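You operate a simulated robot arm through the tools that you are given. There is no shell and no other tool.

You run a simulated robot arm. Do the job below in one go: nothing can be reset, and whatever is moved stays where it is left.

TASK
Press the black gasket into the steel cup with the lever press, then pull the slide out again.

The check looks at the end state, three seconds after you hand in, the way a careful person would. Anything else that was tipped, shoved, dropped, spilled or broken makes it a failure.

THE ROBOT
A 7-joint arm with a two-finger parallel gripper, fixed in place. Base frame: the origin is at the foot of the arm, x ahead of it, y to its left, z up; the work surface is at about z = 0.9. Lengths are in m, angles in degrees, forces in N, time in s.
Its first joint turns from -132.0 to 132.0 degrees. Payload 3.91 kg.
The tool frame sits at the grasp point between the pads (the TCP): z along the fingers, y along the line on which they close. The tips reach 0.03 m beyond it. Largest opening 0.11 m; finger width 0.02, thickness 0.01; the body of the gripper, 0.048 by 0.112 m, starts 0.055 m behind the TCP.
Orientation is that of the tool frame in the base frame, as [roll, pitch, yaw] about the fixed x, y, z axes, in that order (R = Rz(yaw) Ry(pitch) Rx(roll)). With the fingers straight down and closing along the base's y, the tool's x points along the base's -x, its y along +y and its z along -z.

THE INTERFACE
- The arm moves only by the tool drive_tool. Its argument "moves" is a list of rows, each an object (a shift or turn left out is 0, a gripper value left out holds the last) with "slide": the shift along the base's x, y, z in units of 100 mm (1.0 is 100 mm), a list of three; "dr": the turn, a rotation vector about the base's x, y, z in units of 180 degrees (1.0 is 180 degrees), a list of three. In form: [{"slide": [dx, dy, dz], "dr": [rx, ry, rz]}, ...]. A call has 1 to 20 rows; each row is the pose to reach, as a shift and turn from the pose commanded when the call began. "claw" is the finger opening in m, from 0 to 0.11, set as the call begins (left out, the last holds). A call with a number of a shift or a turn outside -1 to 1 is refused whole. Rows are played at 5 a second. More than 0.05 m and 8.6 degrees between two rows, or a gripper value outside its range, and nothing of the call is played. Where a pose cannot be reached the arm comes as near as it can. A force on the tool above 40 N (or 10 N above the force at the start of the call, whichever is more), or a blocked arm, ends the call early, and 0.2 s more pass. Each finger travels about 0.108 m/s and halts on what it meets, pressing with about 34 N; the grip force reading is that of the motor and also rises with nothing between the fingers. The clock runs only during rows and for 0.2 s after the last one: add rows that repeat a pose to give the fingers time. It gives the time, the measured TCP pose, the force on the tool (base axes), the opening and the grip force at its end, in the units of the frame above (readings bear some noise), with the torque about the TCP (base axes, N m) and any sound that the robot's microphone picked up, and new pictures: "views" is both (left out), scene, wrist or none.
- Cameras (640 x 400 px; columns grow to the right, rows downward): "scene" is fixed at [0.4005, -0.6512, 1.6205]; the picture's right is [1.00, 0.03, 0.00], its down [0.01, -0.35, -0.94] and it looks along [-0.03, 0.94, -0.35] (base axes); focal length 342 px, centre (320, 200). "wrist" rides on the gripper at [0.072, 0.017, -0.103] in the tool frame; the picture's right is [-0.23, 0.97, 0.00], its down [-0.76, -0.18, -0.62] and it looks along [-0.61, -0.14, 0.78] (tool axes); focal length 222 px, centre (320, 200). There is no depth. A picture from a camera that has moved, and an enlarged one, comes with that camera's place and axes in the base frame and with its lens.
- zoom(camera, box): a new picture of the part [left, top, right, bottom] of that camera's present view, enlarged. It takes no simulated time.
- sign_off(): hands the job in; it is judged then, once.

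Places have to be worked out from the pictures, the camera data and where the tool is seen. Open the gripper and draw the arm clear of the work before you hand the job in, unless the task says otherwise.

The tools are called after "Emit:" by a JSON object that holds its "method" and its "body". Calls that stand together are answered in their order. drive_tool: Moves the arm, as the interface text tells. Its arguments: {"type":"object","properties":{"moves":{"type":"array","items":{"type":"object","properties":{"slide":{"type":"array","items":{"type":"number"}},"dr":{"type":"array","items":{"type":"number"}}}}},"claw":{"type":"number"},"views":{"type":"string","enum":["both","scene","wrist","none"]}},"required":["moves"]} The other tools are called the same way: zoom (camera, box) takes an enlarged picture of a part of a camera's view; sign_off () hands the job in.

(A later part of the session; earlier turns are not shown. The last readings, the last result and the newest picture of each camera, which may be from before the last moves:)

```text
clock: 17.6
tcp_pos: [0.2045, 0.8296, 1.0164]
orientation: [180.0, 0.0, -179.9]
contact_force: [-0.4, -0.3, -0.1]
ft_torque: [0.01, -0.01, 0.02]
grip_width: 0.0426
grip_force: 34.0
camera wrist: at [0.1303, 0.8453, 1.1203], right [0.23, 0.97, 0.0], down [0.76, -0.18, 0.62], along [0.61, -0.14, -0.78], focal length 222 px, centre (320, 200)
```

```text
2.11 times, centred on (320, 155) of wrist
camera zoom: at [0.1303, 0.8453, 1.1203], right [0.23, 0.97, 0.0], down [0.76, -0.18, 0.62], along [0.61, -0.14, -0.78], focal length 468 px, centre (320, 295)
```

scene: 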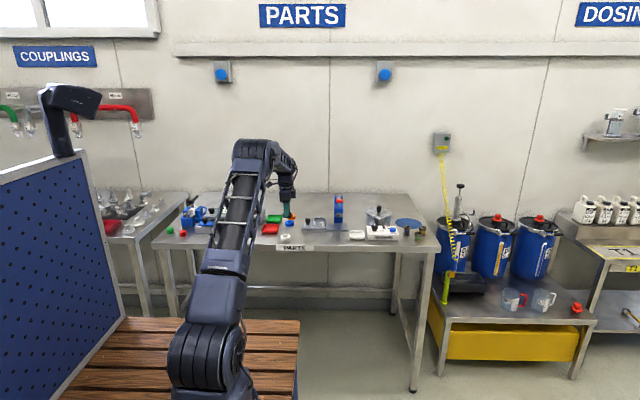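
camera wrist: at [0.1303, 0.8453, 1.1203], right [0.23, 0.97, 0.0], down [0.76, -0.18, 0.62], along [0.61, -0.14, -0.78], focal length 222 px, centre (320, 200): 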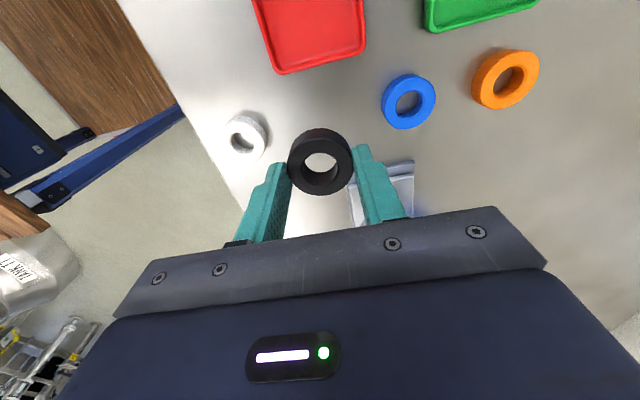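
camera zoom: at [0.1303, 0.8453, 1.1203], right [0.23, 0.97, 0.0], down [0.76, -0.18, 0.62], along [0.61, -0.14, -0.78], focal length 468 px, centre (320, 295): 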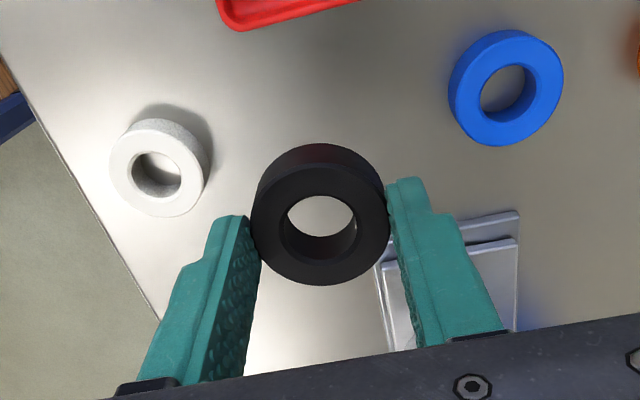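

The gasket is held level. Now I'll carry it over the cup at about (0.353, 0.880), staying high enough to clear the knob and rim.

Emit:
{"method": "drive_tool", "body": {"moves": [{"slide": [0.2, 0.1, 0]}, {"slide": [0.5, 0.25, 0]}, {"slide": [0.75, 0.4, 0]}, {"slide": [0.98, 0.504, 0]}, {"slide": [0.98, 0.504, 0]}], "views": "none"}}

Emit:
{"method": "drive_tool", "body": {"moves": [{"slide": [0.2, 0, 0]}, {"slide": [0.4, 0, 0]}, {"slide": [0.53, 0, -0.1]}, {"slide": [0.53, 0, -0.2]}, {"slide": [0.53, 0, -0.2]}]}}

Emit:
{"method": "zoom", "body": {"camera": "scene", "box": [290, 185, 350, 245]}}

Emit:
{"method": "zoom", "body": {"camera": "wrist", "box": [240, 100, 400, 227]}}

```text
clock: 18.8
tcp_pos: [0.3022, 0.88, 1.0198]
orientation: [180.0, 0.0, -180.0]
contact_force: [0.2, -0.6, 0.3]
ft_torque: [-0.01, 0.01, 0.03]
grip_width: 0.0425
grip_force: 33.5
```

```text
clock: 20.0
tcp_pos: [0.3556, 0.8795, 0.9993]
orientation: [-180.0, 0.0, -179.9]
contact_force: [-0.3, 0.0, -0.4]
ft_torque: [-0.02, 0.02, 0.01]
grip_width: 0.0424
grip_force: 33.6
camera wrist: at [0.2817, 0.8961, 1.1028], right [0.23, 0.97, 0.0], down [0.76, -0.18, 0.62], along [0.61, -0.14, -0.78], focal length 222 px, centre (320, 200)
```

scene: 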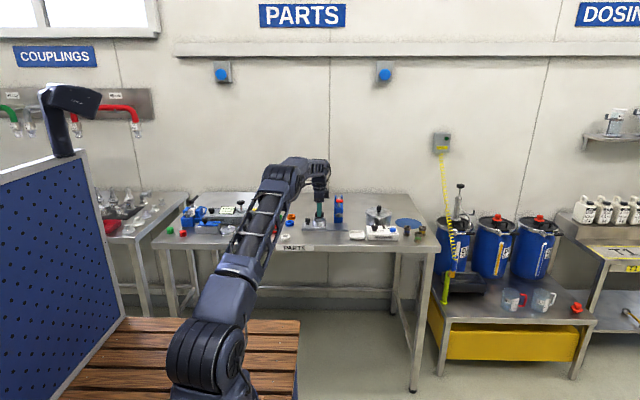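
wrist: 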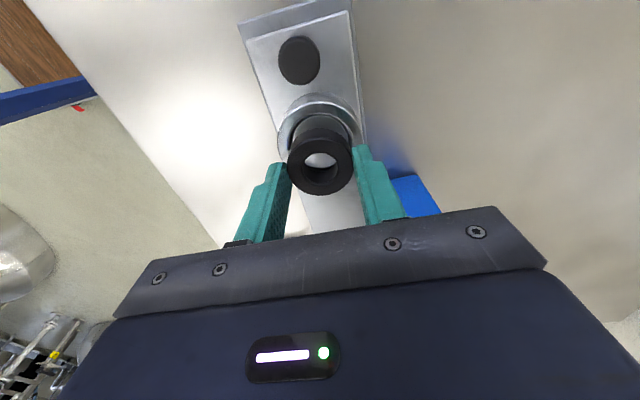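

```text
6.67 times, centred on (320, 215) of scene
camera zoom: at [0.4005, -0.6512, 1.6205], right [1.0, 0.03, 0.0], down [0.01, -0.35, -0.94], along [-0.03, 0.94, -0.35], focal length 2277 px, centre (320, 100)
```

zoom: 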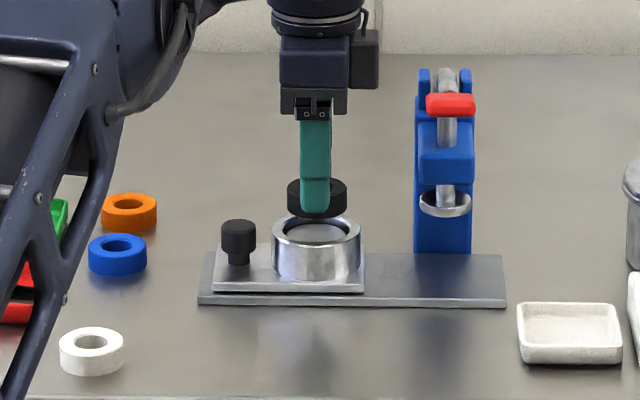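

```text
3.15 times, centred on (320, 164) of wrist
camera zoom: at [0.2817, 0.8961, 1.1028], right [0.23, 0.97, 0.0], down [0.76, -0.18, 0.62], along [0.61, -0.14, -0.78], focal length 700 px, centre (320, 315)
```

zoom: 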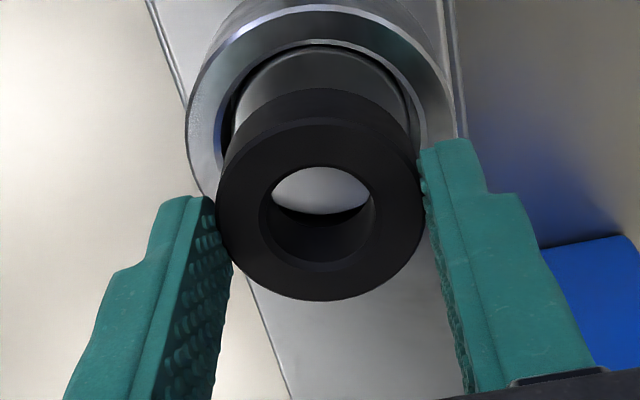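

The scene view shows the gasket lined up over the cup in x, and the wrist view agrees in y to about 1 mm. I'll zoom further to confirm before lowering.

Emit:
{"method": "zoom", "body": {"camera": "scene", "box": [308, 205, 332, 229]}}

```text
16.00 times, centred on (320, 217) of scene
camera zoom: at [0.4005, -0.6512, 1.6205], right [1.0, 0.03, 0.0], down [0.01, -0.35, -0.94], along [-0.03, 0.94, -0.35], focal length 5465 px, centre (320, -72)
```

zoom: 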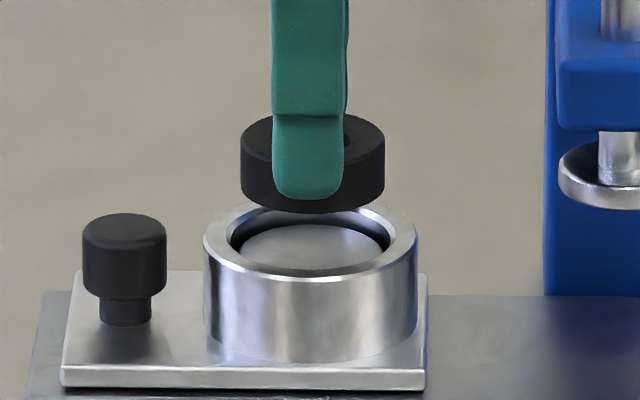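

At 16x the gasket centre is about 1 mm to +x of the cup axis (bore about 50 mm, gasket about 44 mm). I'll correct that and lower slowly so the gasket's lower edge enters the bore.

Emit:
{"method": "drive_tool", "body": {"moves": [{"slide": [-0.01, 0.005, -0.06]}, {"slide": [-0.01, 0.005, -0.12]}, {"slide": [-0.01, 0.005, -0.18]}, {"slide": [-0.01, 0.005, -0.21]}, {"slide": [-0.01, 0.005, -0.21]}]}}

Emit:
{"method": "zoom", "body": {"camera": "scene", "box": [308, 205, 332, 229]}}

Emit:
{"method": "zoom", "body": {"camera": "wrist", "box": [240, 100, 400, 227]}}

```text
clock: 21.2
tcp_pos: [0.354, 0.8792, 0.9771]
orientation: [-180.0, 0.0, -180.0]
contact_force: [0.2, 0.4, -0.8]
ft_torque: [0.01, -0.01, 0.01]
grip_width: 0.0426
grip_force: 34.4
camera wrist: at [0.2805, 0.8964, 1.0803], right [0.23, 0.97, 0.0], down [0.76, -0.18, 0.62], along [0.61, -0.14, -0.78], focal length 222 px, centre (320, 200)
```

scene: 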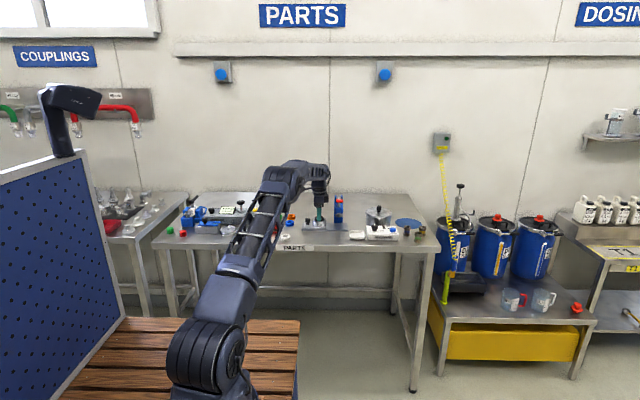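
wrist: 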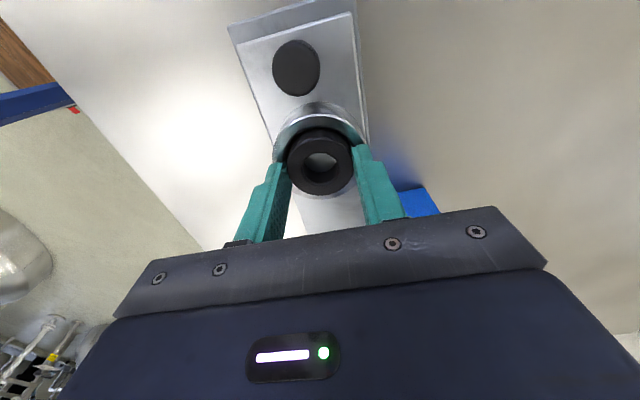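

```text
16.00 times, centred on (320, 217) of scene
camera zoom: at [0.4005, -0.6512, 1.6205], right [1.0, 0.03, 0.0], down [0.01, -0.35, -0.94], along [-0.03, 0.94, -0.35], focal length 5465 px, centre (320, -72)
```

zoom: 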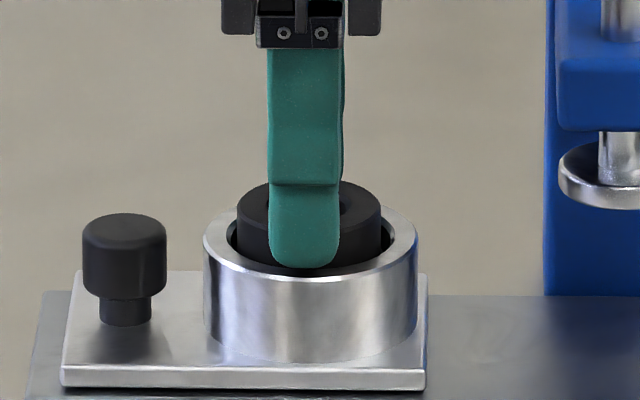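

```text
3.15 times, centred on (320, 164) of wrist
camera zoom: at [0.2805, 0.8964, 1.0803], right [0.23, 0.97, 0.0], down [0.76, -0.18, 0.62], along [0.61, -0.14, -0.78], focal length 700 px, centre (320, 315)
```

zoom: 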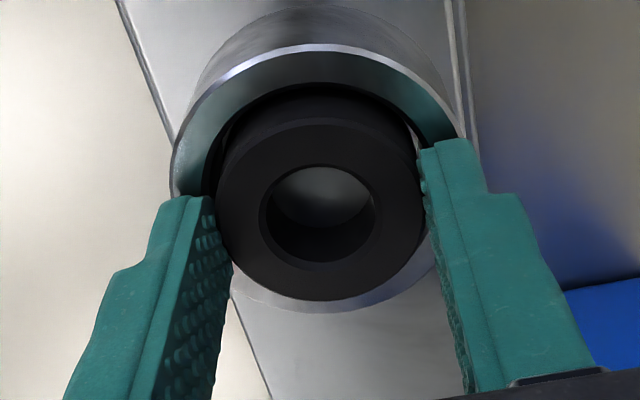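

The gasket is inside the bore opening and concentric, and the tips are about 3 mm above the rim. I'll lower 1.5 mm more, then release.

Emit:
{"method": "drive_tool", "body": {"moves": [{"slide": [0, 0.005, -0.01]}, {"slide": [0, 0.005, -0.015]}, {"slide": [0, 0.005, -0.015]}], "views": "none"}}

Emit:
{"method": "drive_tool", "body": {"moves": [{"slide": [0, 0, 0]}, {"slide": [0, 0, 0]}, {"slide": [0, 0, 0]}], "claw": 0.065}}

Emit:
{"method": "zoom", "body": {"camera": "scene", "box": [308, 205, 332, 229]}}

Emit:
{"method": "zoom", "body": {"camera": "wrist", "box": [240, 100, 400, 227]}}

```text
clock: 22.0
tcp_pos: [0.3548, 0.8807, 0.9761]
orientation: [-179.9, 0.0, 179.9]
contact_force: [-0.5, -0.9, 2.5]
ft_torque: [-0.08, 0.04, 0.0]
grip_width: 0.0425
grip_force: 33.5
```

```text
clock: 22.8
tcp_pos: [0.3551, 0.8813, 0.9753]
orientation: [180.0, 0.0, 179.9]
contact_force: [-0.1, -0.1, -0.3]
ft_torque: [-0.03, 0.0, -0.01]
grip_width: 0.065
grip_force: 0.0
camera wrist: at [0.2808, 0.8969, 1.0787], right [0.23, 0.97, 0.0], down [0.76, -0.18, 0.62], along [0.61, -0.14, -0.78], focal length 222 px, centre (320, 200)
```

scene: 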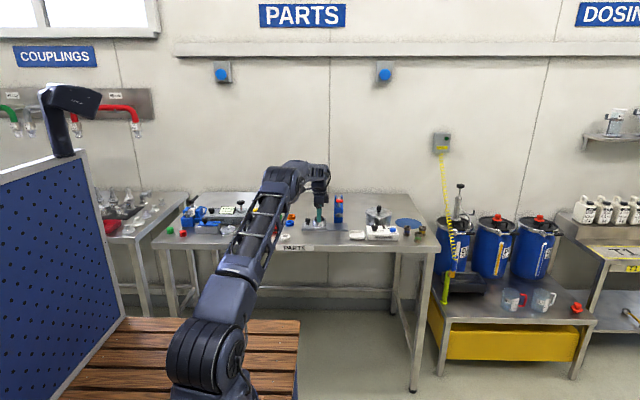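
wrist: 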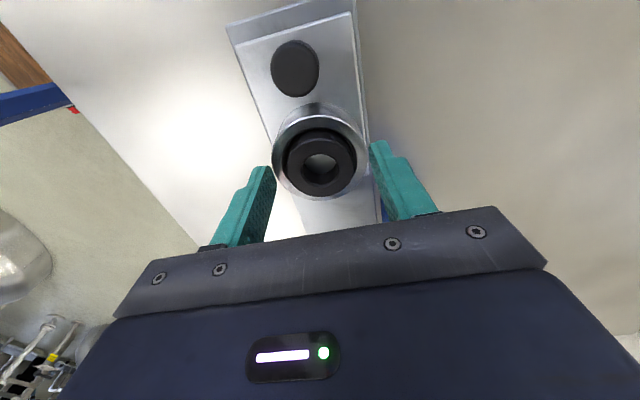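

```text
16.00 times, centred on (320, 217) of scene
camera zoom: at [0.4005, -0.6512, 1.6205], right [1.0, 0.03, 0.0], down [0.01, -0.35, -0.94], along [-0.03, 0.94, -0.35], focal length 5465 px, centre (320, -72)
```

zoom: 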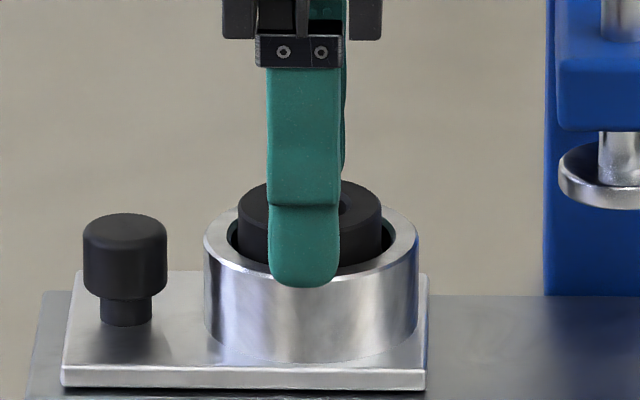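

```text
3.15 times, centred on (320, 164) of wrist
camera zoom: at [0.2808, 0.8969, 1.0787], right [0.23, 0.97, 0.0], down [0.76, -0.18, 0.62], along [0.61, -0.14, -0.78], focal length 700 px, centre (320, 315)
```

zoom: 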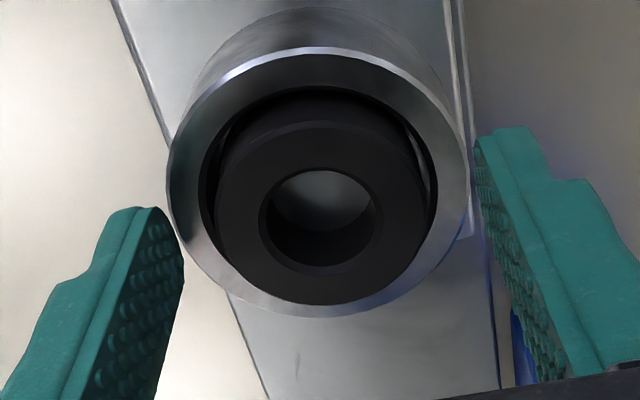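

The gasket is resting level and concentric in the cup mouth, standing about 10 mm proud, and it should pass under the ram. I'll lift straight up and then move back toward the knob.

Emit:
{"method": "drive_tool", "body": {"moves": [{"slide": [0, 0, 0.2]}, {"slide": [0, 0, 0.5]}, {"slide": [-0.2, 0, 0.8]}, {"slide": [-0.5, 0, 0.8], "dr": [0, -0.04, 0]}, {"slide": [-0.75, 0, 0.8], "dr": [0, -0.08, 0]}, {"slide": [-0.75, 0, 0.8], "dr": [0, -0.1111, 0]}, {"slide": [-0.75, 0, 0.8], "dr": [0, -0.1111, 0]}]}}

Emit:
{"method": "zoom", "body": {"camera": "scene", "box": [300, 195, 350, 235]}}

Emit:
{"method": "zoom", "body": {"camera": "wrist", "box": [220, 40, 460, 230]}}

```text
clock: 24.4
tcp_pos: [0.2792, 0.8806, 1.0549]
orientation: [179.9, 20.0, -180.0]
contact_force: [-0.2, 0.0, -0.2]
ft_torque: [-0.02, -0.02, 0.01]
grip_width: 0.0648
grip_force: 0.0
camera wrist: at [0.1742, 0.8966, 1.1281], right [0.21, 0.97, 0.08], down [0.5, -0.18, 0.85], along [0.84, -0.14, -0.53], focal length 222 px, centre (320, 200)
```

scene: 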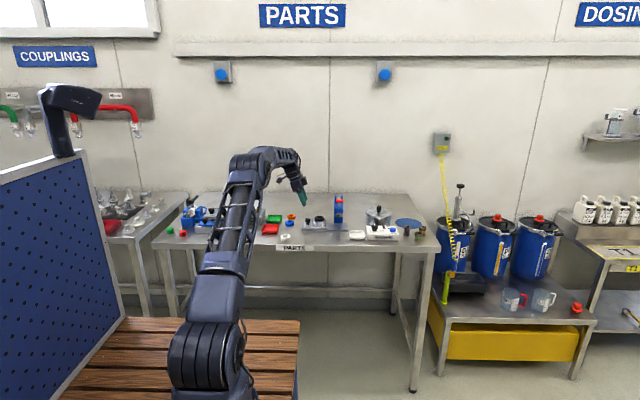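
wrist: 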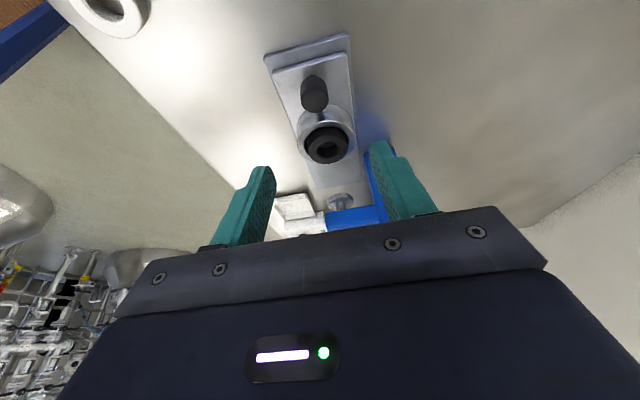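

```text
10.00 times, centred on (325, 215) of scene
camera zoom: at [0.4005, -0.6512, 1.6205], right [1.0, 0.03, 0.0], down [0.01, -0.35, -0.94], along [-0.03, 0.94, -0.35], focal length 3416 px, centre (270, 50)
```

zoom: 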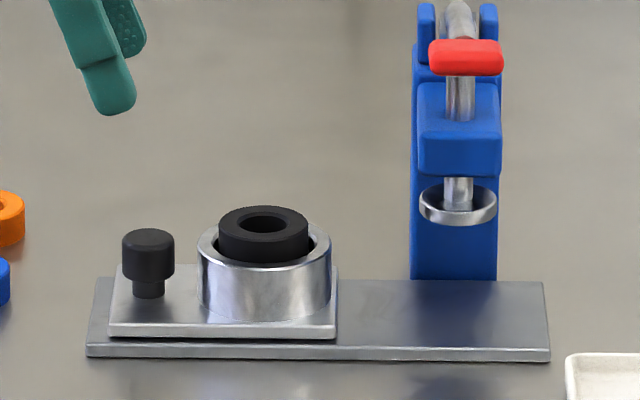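

```text
2.11 times, centred on (340, 135) of wrist
camera zoom: at [0.1742, 0.8966, 1.1281], right [0.21, 0.97, 0.08], down [0.5, -0.18, 0.85], along [0.84, -0.14, -0.53], focal length 468 px, centre (278, 337)
```

zoom: 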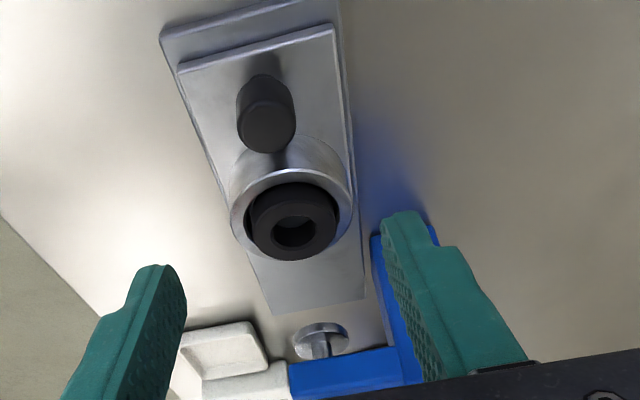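

The gasket sits level in the cup and the slide hasn't moved. I'll go down over the knob again with the same 20° grasp that worked before.

Emit:
{"method": "drive_tool", "body": {"moves": [{"slide": [0.03, -0.005, -0.3]}, {"slide": [0.06, -0.005, -0.6]}, {"slide": [0.1, -0.005, -0.85]}, {"slide": [0.115, -0.005, -0.99]}, {"slide": [0.115, -0.005, -0.99]}]}}

Emit:
{"method": "zoom", "body": {"camera": "wrist", "box": [220, 40, 460, 230]}}

Emit:
{"method": "zoom", "body": {"camera": "scene", "box": [300, 195, 350, 235]}}

```text
clock: 25.6
tcp_pos: [0.29, 0.8806, 0.9571]
orientation: [180.0, 20.0, 179.9]
contact_force: [0.3, -0.2, 0.1]
ft_torque: [-0.01, -0.01, 0.02]
grip_width: 0.065
grip_force: 0.1
camera wrist: at [0.1858, 0.8967, 1.029], right [0.21, 0.97, 0.08], down [0.5, -0.18, 0.85], along [0.84, -0.14, -0.53], focal length 222 px, centre (320, 200)
```

scene: 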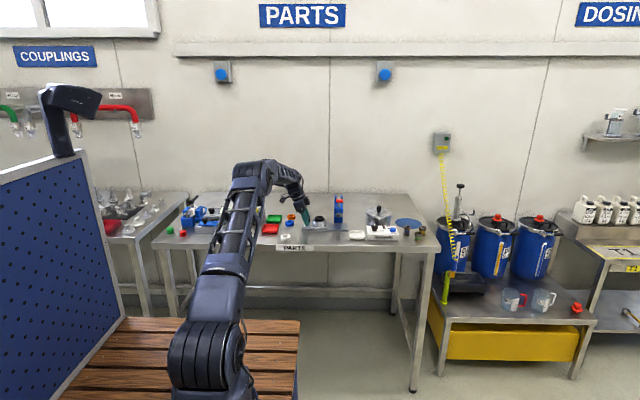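
wrist: 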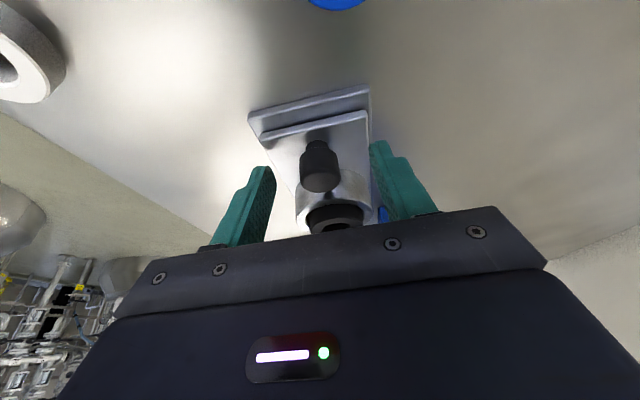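

```text
2.11 times, centred on (340, 135) of wrist
camera zoom: at [0.1858, 0.8967, 1.029], right [0.21, 0.97, 0.08], down [0.5, -0.18, 0.85], along [0.84, -0.14, -0.53], focal length 468 px, centre (278, 337)
```

zoom: 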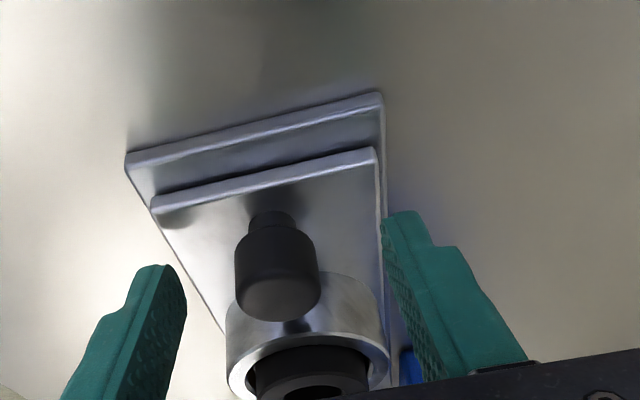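

```text
10.00 times, centred on (325, 215) of scene
camera zoom: at [0.4005, -0.6512, 1.6205], right [1.0, 0.03, 0.0], down [0.01, -0.35, -0.94], along [-0.03, 0.94, -0.35], focal length 3416 px, centre (270, 50)
```

zoom: 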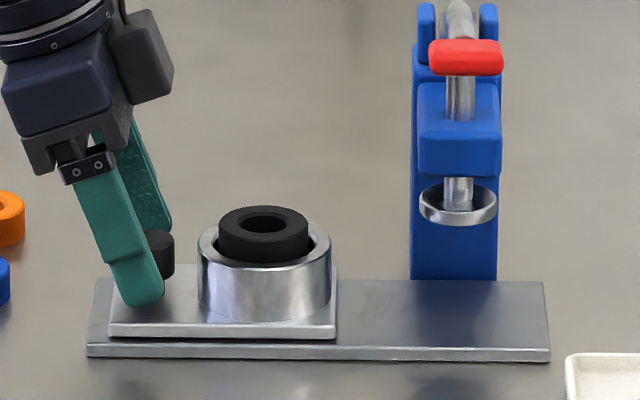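

The knob is centred between the fingers as before, so I'll close on it.

Emit:
{"method": "drive_tool", "body": {"moves": [{"slide": [0.015, 0, 0]}, {"slide": [0.015, 0, 0]}, {"slide": [0.015, 0, 0]}, {"slide": [0.015, 0, 0]}], "claw": 0.015, "views": "none"}}

```text
clock: 26.6
tcp_pos: [0.2929, 0.8808, 0.9567]
orientation: [-179.9, 20.0, 180.0]
contact_force: [-1.3, -17.8, -1.3]
ft_torque: [0.0, 0.03, -0.12]
grip_width: 0.0251
grip_force: 45.0
```

The grip is solid with a small side load, so I'll ease y by 0.8 mm. Then I'll push the slide in along +x to just short of the end and check that the gasket clears the ram.

Emit:
{"method": "drive_tool", "body": {"moves": [{"slide": [0.08, -0.008, 0]}, {"slide": [0.2, -0.008, 0]}, {"slide": [0.32, -0.008, 0]}, {"slide": [0.42, -0.008, 0]}, {"slide": [0.5, -0.008, 0]}, {"slide": [0.5, -0.008, 0]}]}}

Emit:
{"method": "zoom", "body": {"camera": "scene", "box": [310, 195, 360, 235]}}

```text
clock: 28.0
tcp_pos: [0.3422, 0.8801, 0.9572]
orientation: [-180.0, 20.0, 180.0]
contact_force: [1.2, -6.3, -11.2]
ft_torque: [0.41, 0.15, -0.05]
grip_width: 0.0252
grip_force: 44.8
camera wrist: at [0.2384, 0.8962, 1.0293], right [0.21, 0.97, 0.08], down [0.5, -0.18, 0.85], along [0.84, -0.14, -0.53], focal length 222 px, centre (320, 200)
```

scene: 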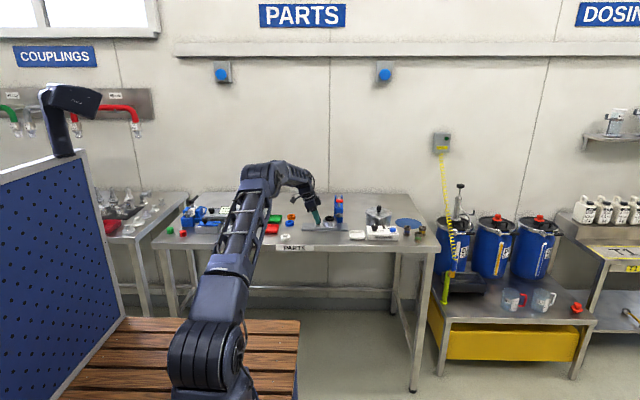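
wrist: 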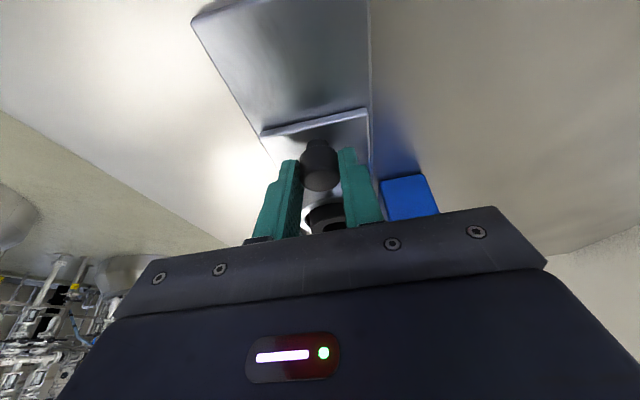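

```text
10.00 times, centred on (335, 215) of scene
camera zoom: at [0.4005, -0.6512, 1.6205], right [1.0, 0.03, 0.0], down [0.01, -0.35, -0.94], along [-0.03, 0.94, -0.35], focal length 3416 px, centre (170, 50)
```

zoom: 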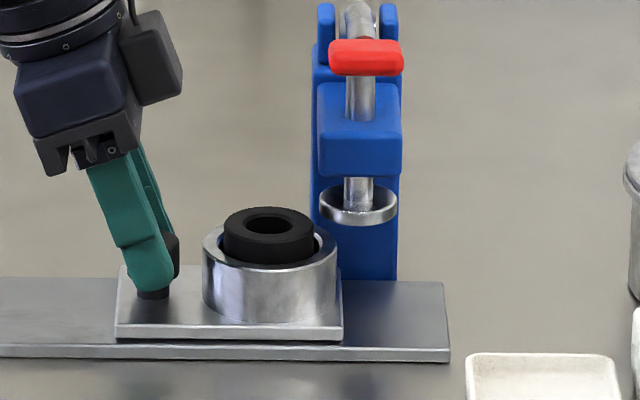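

There is about 7 mm of clearance between the gasket top and the ram. I'll keep pushing in, slowing down near the end.

Emit:
{"method": "drive_tool", "body": {"moves": [{"slide": [0.1, 0, 0]}, {"slide": [0.2, 0, 0]}, {"slide": [0.3, 0, 0]}, {"slide": [0.37, 0, 0]}, {"slide": [0.42, 0, 0]}, {"slide": [0.42, 0, 0]}]}}

Emit:
{"method": "zoom", "body": {"camera": "scene", "box": [325, 200, 355, 230]}}

```text
clock: 29.4
tcp_pos: [0.3842, 0.8811, 0.9561]
orientation: [179.9, 19.9, 180.0]
contact_force: [2.1, 32.0, -6.0]
ft_torque: [0.35, 0.5, 0.2]
grip_width: 0.0254
grip_force: 45.0
camera wrist: at [0.2797, 0.896, 1.0293], right [0.21, 0.97, 0.08], down [0.5, -0.18, 0.85], along [0.84, -0.14, -0.53], focal length 222 px, centre (320, 200)
```

scene: 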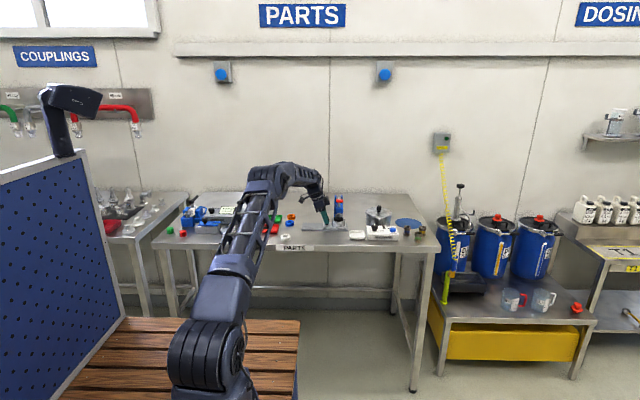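
wrist: 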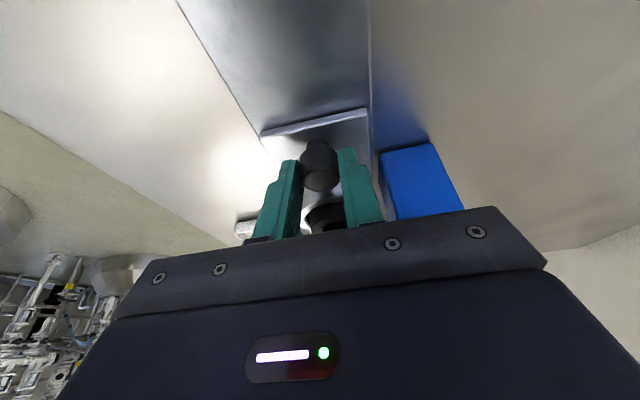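

```text
13.33 times, centred on (340, 215) of scene
camera zoom: at [0.4005, -0.6512, 1.6205], right [1.0, 0.03, 0.0], down [0.01, -0.35, -0.94], along [-0.03, 0.94, -0.35], focal length 4554 px, centre (53, 0)
```

zoom: 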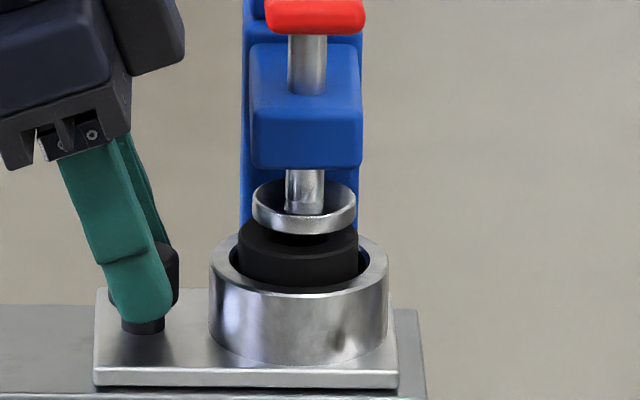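

The cup centre is about 2 mm short of the ram axis, and the side load has built up to 32 N in y. I'll relieve the side load and push the last 2 mm.

Emit:
{"method": "drive_tool", "body": {"moves": [{"slide": [0, 0.007, 0]}, {"slide": [0.01, 0.013, 0]}, {"slide": [0.02, 0.013, 0]}, {"slide": [0.022, 0.013, 0]}, {"slide": [0.022, 0.013, 0]}], "views": "wrist"}}

Emit:
{"method": "zoom", "body": {"camera": "scene", "box": [325, 200, 355, 230]}}

```text
clock: 30.6
tcp_pos: [0.3863, 0.8806, 0.9568]
orientation: [-179.8, 20.2, 179.9]
contact_force: [-14.7, -19.3, 4.2]
ft_torque: [-0.11, 0.4, -0.22]
grip_width: 0.0255
grip_force: 44.6
camera wrist: at [0.2814, 0.8964, 1.0294], right [0.21, 0.97, 0.08], down [0.5, -0.18, 0.85], along [0.84, -0.14, -0.53], focal length 222 px, centre (320, 200)
```

wrist: 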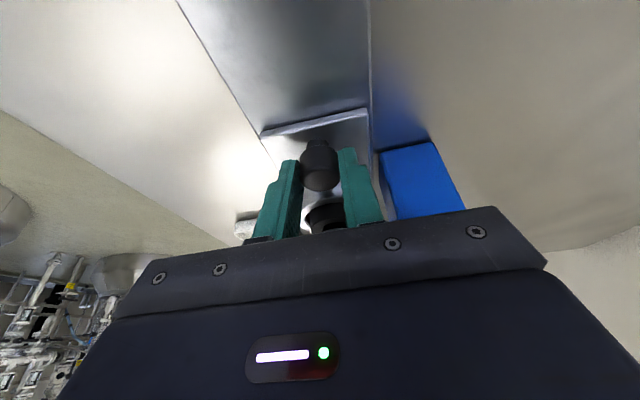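

```text
13.33 times, centred on (340, 215) of scene
camera zoom: at [0.4005, -0.6512, 1.6205], right [1.0, 0.03, 0.0], down [0.01, -0.35, -0.94], along [-0.03, 0.94, -0.35], focal length 4554 px, centre (53, 0)
```

zoom: 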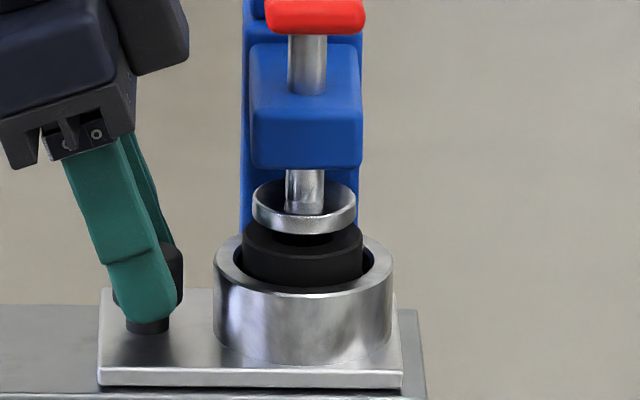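

The x force of -15 N shows the slide is against its inner stop, and the cup, gasket and ram line up in the scene view. I'll take off the load, release the knob and back away along the tool axis.

Emit:
{"method": "drive_tool", "body": {"moves": [{"slide": [-0.005, -0.006, 0]}, {"slide": [-0.006, -0.008, 0]}, {"slide": [-0.006, -0.008, 0]}], "views": "none"}}

Emit:
{"method": "drive_tool", "body": {"moves": [{"slide": [0, 0, 0]}, {"slide": [0, 0, 0]}, {"slide": [0, 0, 0]}], "claw": 0.06, "views": "none"}}

Emit:
{"method": "drive_tool", "body": {"moves": [{"slide": [-0.1, 0, 0.3]}, {"slide": [-0.22, 0, 0.6]}, {"slide": [-0.4, 0, 0.8]}, {"slide": [-0.6, 0, 1.0]}, {"slide": [-0.6, 0, 1.0]}]}}

Emit:
{"method": "zoom", "body": {"camera": "scene", "box": [320, 190, 360, 230]}}

Emit:
{"method": "zoom", "body": {"camera": "wrist", "box": [220, 40, 460, 230]}}

```text
clock: 31.4
tcp_pos: [0.3865, 0.8809, 0.957]
orientation: [-180.0, 19.9, -180.0]
contact_force: [-4.2, -7.6, -5.2]
ft_torque: [0.36, 0.29, 0.01]
grip_width: 0.0252
grip_force: 45.2
```

```text
clock: 32.2
tcp_pos: [0.3854, 0.8802, 0.9579]
orientation: [180.0, 20.0, 179.9]
contact_force: [0.5, -0.1, 0.8]
ft_torque: [-0.01, -0.01, -0.02]
grip_width: 0.0599
grip_force: 0.1
```

```text
clock: 33.4
tcp_pos: [0.3241, 0.878, 1.0576]
orientation: [-179.9, 20.1, 180.0]
contact_force: [0.4, 0.4, -0.7]
ft_torque: [-0.01, 0.02, -0.01]
grip_width: 0.0603
grip_force: 0.0
camera wrist: at [0.221, 0.8948, 1.1296], right [0.21, 0.97, 0.08], down [0.5, -0.18, 0.85], along [0.84, -0.14, -0.53], focal length 222 px, centre (320, 200)
```

scene: 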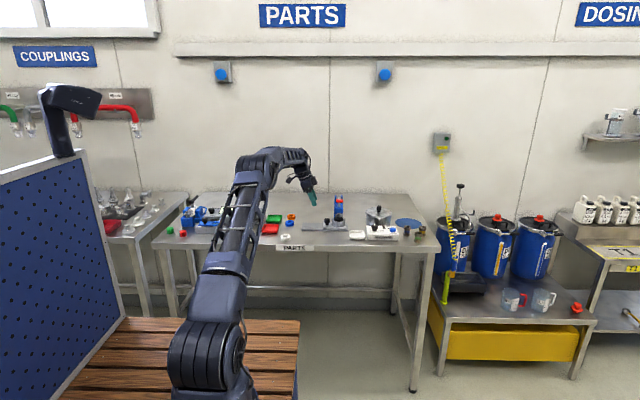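
wrist: 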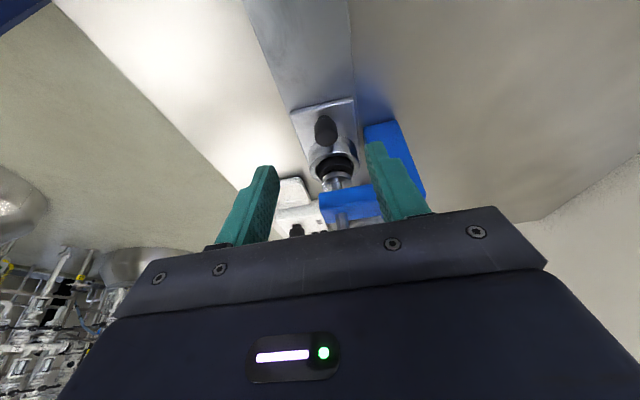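

```text
10.00 times, centred on (340, 210) of scene
camera zoom: at [0.4005, -0.6512, 1.6205], right [1.0, 0.03, 0.0], down [0.01, -0.35, -0.94], along [-0.03, 0.94, -0.35], focal length 3416 px, centre (120, 100)
```

zoom: 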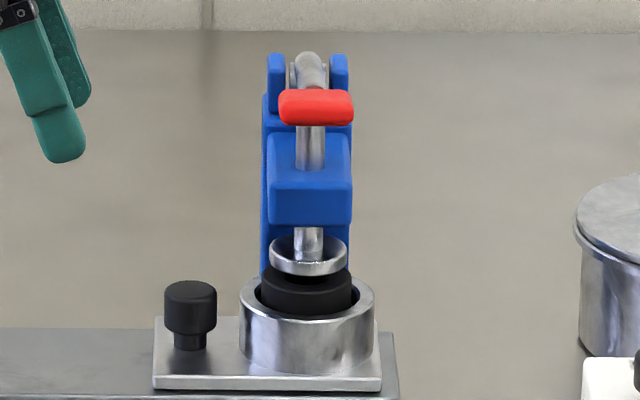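

```text
2.11 times, centred on (340, 135) of wrist
camera zoom: at [0.221, 0.8948, 1.1296], right [0.21, 0.97, 0.08], down [0.5, -0.18, 0.85], along [0.84, -0.14, -0.53], focal length 468 px, centre (278, 337)
```

zoom: 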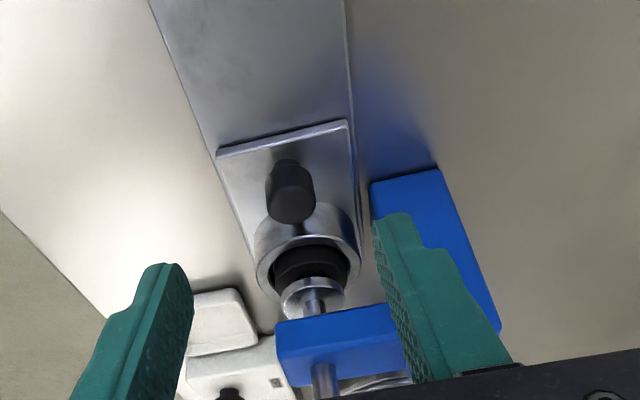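

The gasket is under the ram and the knob is free. Next I'll raise the tool and move round to look down at the lever's red grip, near (0.447, 0.81, 1.07).

Emit:
{"method": "drive_tool", "body": {"moves": [{"slide": [-0.1, -0.15, 0.3], "dr": [0, 0.025, 0]}, {"slide": [-0.1, -0.35, 0.6], "dr": [0, 0.05, 0]}, {"slide": [0.0, -0.55, 0.95], "dr": [0, 0.08, 0]}, {"slide": [0.3, -0.68, 1.0], "dr": [0, 0.111, 0]}, {"slide": [0.5, -0.68, 1.0], "dr": [0, 0.111, 0]}, {"slide": [0.5, -0.68, 1.0], "dr": [0, 0.111, 0]}], "claw": 0.11}}

Emit:
{"method": "zoom", "body": {"camera": "wrist", "box": [220, 60, 460, 250]}}

```text
clock: 34.8
tcp_pos: [0.3781, 0.8107, 1.1563]
orientation: [179.9, 0.0, 179.9]
contact_force: [0.1, -0.5, -0.1]
ft_torque: [-0.01, 0.02, 0.0]
grip_width: 0.11
grip_force: 0.1
camera wrist: at [0.3034, 0.8265, 1.2604], right [0.23, 0.97, 0.0], down [0.76, -0.18, 0.62], along [0.61, -0.14, -0.78], focal length 222 px, centre (320, 200)
```

scene: 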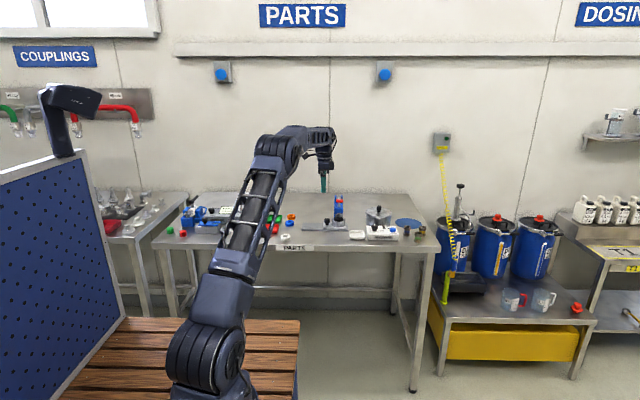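
wrist: 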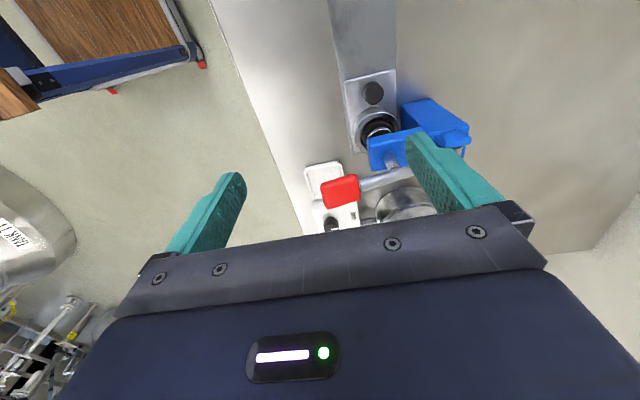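

```text
2.11 times, centred on (340, 155) of wrist
camera zoom: at [0.3034, 0.8265, 1.2604], right [0.23, 0.97, 0.0], down [0.76, -0.18, 0.62], along [0.61, -0.14, -0.78], focal length 468 px, centre (278, 295)
```

zoom: 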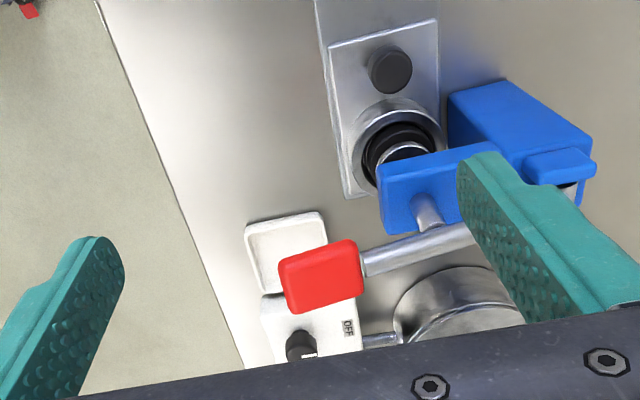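

The lever's red grip is a pad roughly 34 mm wide, spanning y = 0.796 to 0.835, with its top near z = 1.075 and x about 0.4465 (in line with the cup). I'll close the fingers and hover over it.

Emit:
{"method": "drive_tool", "body": {"moves": [{"slide": [0.2, 0, 0]}, {"slide": [0.45, 0, 0]}, {"slide": [0.68, 0, 0]}, {"slide": [0.68, 0, -0.15]}, {"slide": [0.68, 0, -0.25]}, {"slide": [0.68, 0, -0.25]}], "claw": 0.0}}

Emit:
{"method": "zoom", "body": {"camera": "scene", "box": [315, 170, 365, 220]}}

Emit:
{"method": "zoom", "body": {"camera": "wrist", "box": [220, 60, 460, 250]}}

```text
clock: 36.2
tcp_pos: [0.4435, 0.8109, 1.1325]
orientation: [180.0, 0.0, 180.0]
contact_force: [0.9, -0.3, 0.2]
ft_torque: [-0.01, -0.01, -0.04]
grip_width: 0.0001
grip_force: 34.4
camera wrist: at [0.3696, 0.8277, 1.2356], right [0.23, 0.97, 0.0], down [0.76, -0.18, 0.62], along [0.61, -0.14, -0.78], focal length 222 px, centre (320, 200)
```

scene: 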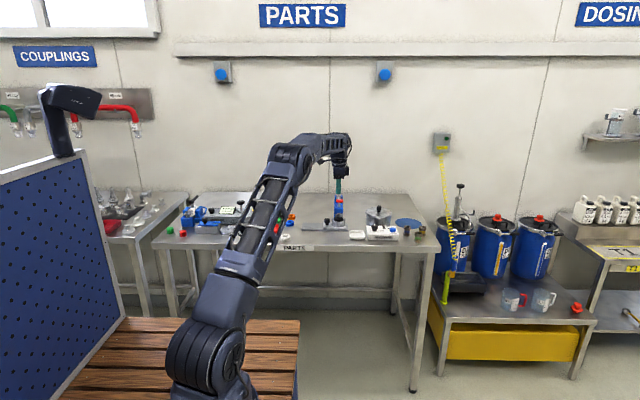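
wrist: 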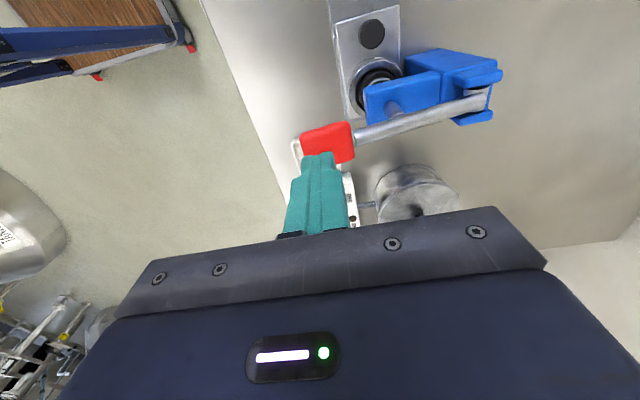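

```text
8.00 times, centred on (340, 195) of scene
camera zoom: at [0.4005, -0.6512, 1.6205], right [1.0, 0.03, 0.0], down [0.01, -0.35, -0.94], along [-0.03, 0.94, -0.35], focal length 2732 px, centre (160, 240)
```

zoom: 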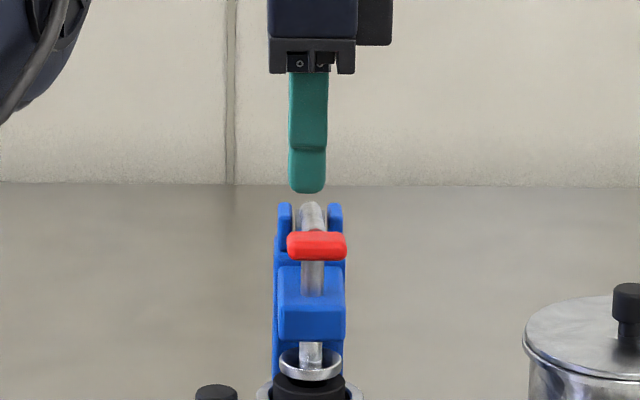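

```text
2.11 times, centred on (340, 155) of wrist
camera zoom: at [0.3696, 0.8277, 1.2356], right [0.23, 0.97, 0.0], down [0.76, -0.18, 0.62], along [0.61, -0.14, -0.78], focal length 468 px, centre (278, 295)
```

zoom: 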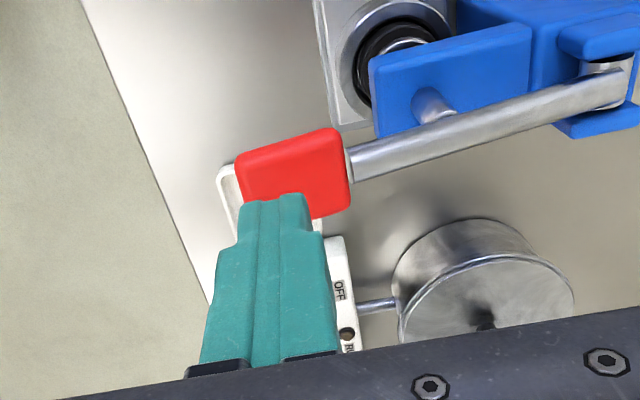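

The tips are above the pad but about 5 mm to -x of its centre. I'll shift +4 mm in x and come down gently until I feel contact.

Emit:
{"method": "drive_tool", "body": {"moves": [{"slide": [0.04, 0.0, 0]}, {"slide": [0.04, 0, -0.1]}, {"slide": [0.04, 0, -0.18]}, {"slide": [0.04, 0, -0.24]}, {"slide": [0.04, 0, -0.28]}, {"slide": [0.04, 0, -0.28]}]}}

Emit:
{"method": "zoom", "body": {"camera": "scene", "box": [315, 180, 365, 230]}}

```text
clock: 37.6
tcp_pos: [0.4483, 0.8131, 1.1039]
orientation: [180.0, 0.0, -180.0]
contact_force: [-0.5, 0.5, 0.1]
ft_torque: [0.01, -0.02, 0.0]
grip_width: 0.0002
grip_force: 34.2
camera wrist: at [0.3741, 0.8289, 1.2071], right [0.23, 0.97, 0.0], down [0.76, -0.18, 0.62], along [0.61, -0.14, -0.78], focal length 222 px, centre (320, 200)
```

scene: 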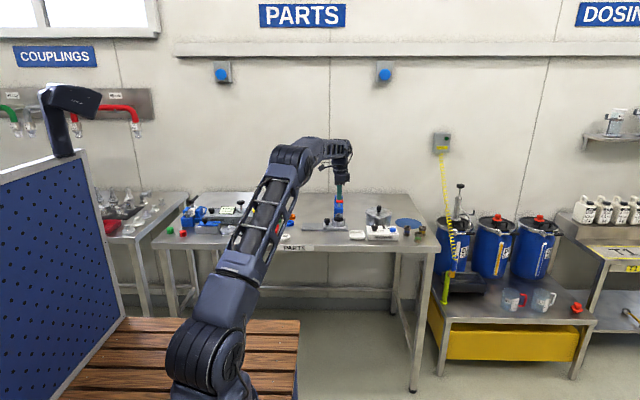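
wrist: 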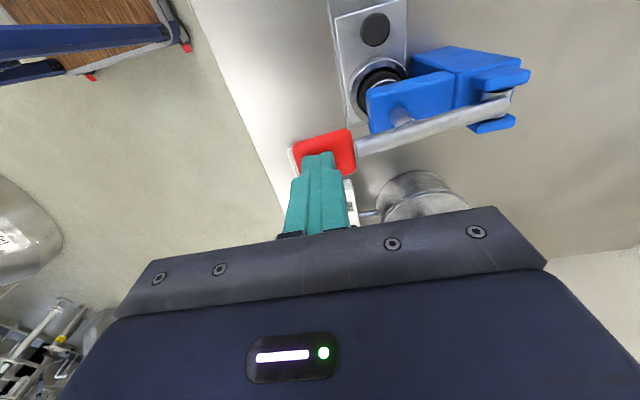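

```text
8.00 times, centred on (340, 205) of scene
camera zoom: at [0.4005, -0.6512, 1.6205], right [1.0, 0.03, 0.0], down [0.01, -0.35, -0.94], along [-0.03, 0.94, -0.35], focal length 2732 px, centre (160, 160)
```

zoom: 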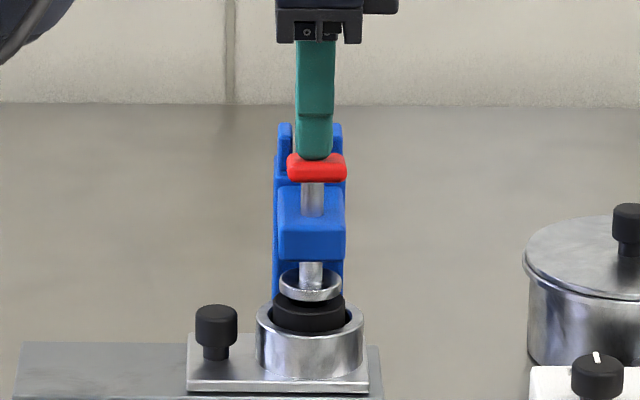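

The tips are just above the pad and centred, with no contact yet. I'll press down slowly and follow the force reading.

Emit:
{"method": "drive_tool", "body": {"moves": [{"slide": [0, 0, -0.03]}, {"slide": [0, 0, -0.06]}, {"slide": [0, 0, -0.09]}, {"slide": [0, 0, -0.12]}, {"slide": [0, 0, -0.12]}]}}

Emit:
{"method": "zoom", "body": {"camera": "scene", "box": [315, 180, 365, 230]}}

```text
clock: 38.8
tcp_pos: [0.4482, 0.8121, 1.0911]
orientation: [179.9, 0.0, 179.9]
contact_force: [0.0, -0.5, 1.0]
ft_torque: [-0.03, -0.01, 0.02]
grip_width: 0.0
grip_force: 34.9
camera wrist: at [0.3738, 0.8287, 1.1951], right [0.23, 0.97, 0.0], down [0.76, -0.18, 0.62], along [0.61, -0.14, -0.78], focal length 222 px, centre (320, 200)
```

scene: 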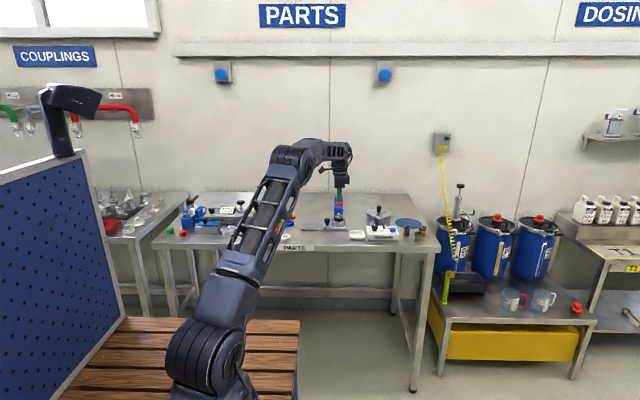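
wrist: 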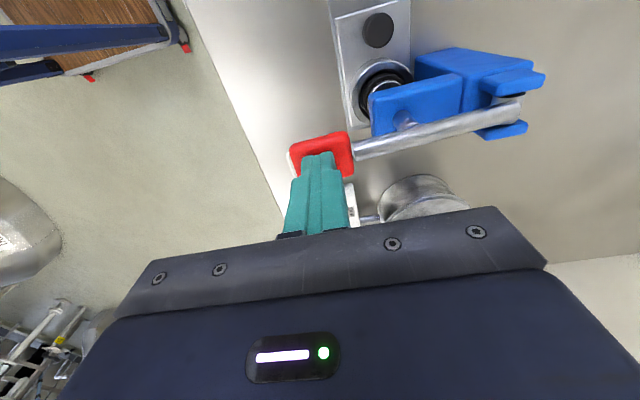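

```text
8.00 times, centred on (340, 205) of scene
camera zoom: at [0.4005, -0.6512, 1.6205], right [1.0, 0.03, 0.0], down [0.01, -0.35, -0.94], along [-0.03, 0.94, -0.35], focal length 2732 px, centre (160, 160)
```

zoom: 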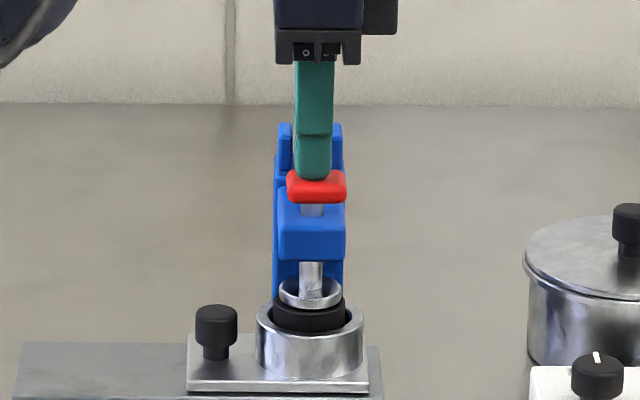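

The lever is moving down at about 1 N, and the ram is coming down on the gasket. I'll keep pressing in small steps.

Emit:
{"method": "drive_tool", "body": {"moves": [{"slide": [0, 0, -0.03]}, {"slide": [0, 0, -0.06]}, {"slide": [0, 0, -0.09]}, {"slide": [0, 0, -0.12]}, {"slide": [0, 0, -0.15]}, {"slide": [0, 0, -0.15]}]}}

Emit:
{"method": "zoom", "body": {"camera": "scene", "box": [315, 180, 365, 230]}}

```text
clock: 40.2
tcp_pos: [0.4476, 0.8119, 1.0769]
orientation: [180.0, 0.0, 179.9]
contact_force: [-0.2, -2.0, 9.3]
ft_torque: [-0.12, 0.04, 0.05]
grip_width: 0.0001
grip_force: 34.6
camera wrist: at [0.3741, 0.8278, 1.18], right [0.23, 0.97, 0.0], down [0.76, -0.18, 0.62], along [0.61, -0.14, -0.78], focal length 222 px, centre (320, 200)
```

scene: 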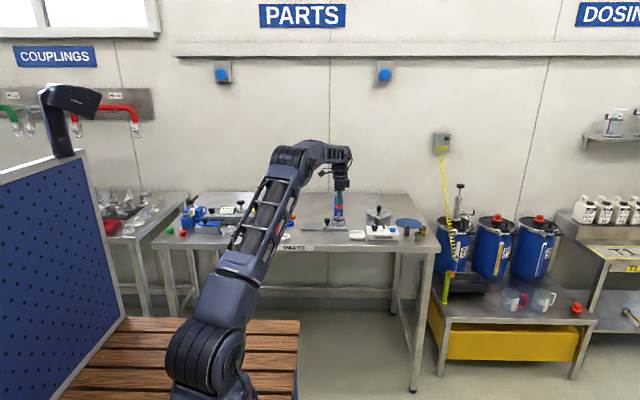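
wrist: 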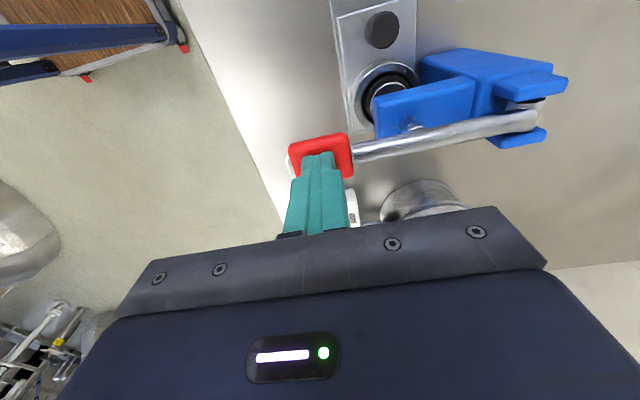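

```text
8.00 times, centred on (340, 205) of scene
camera zoom: at [0.4005, -0.6512, 1.6205], right [1.0, 0.03, 0.0], down [0.01, -0.35, -0.94], along [-0.03, 0.94, -0.35], focal length 2732 px, centre (160, 160)
```

zoom: 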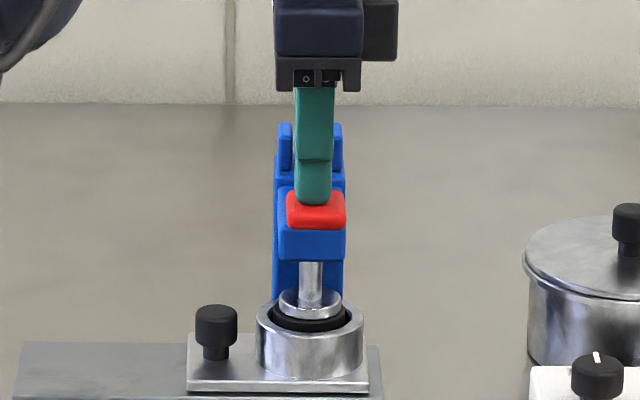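

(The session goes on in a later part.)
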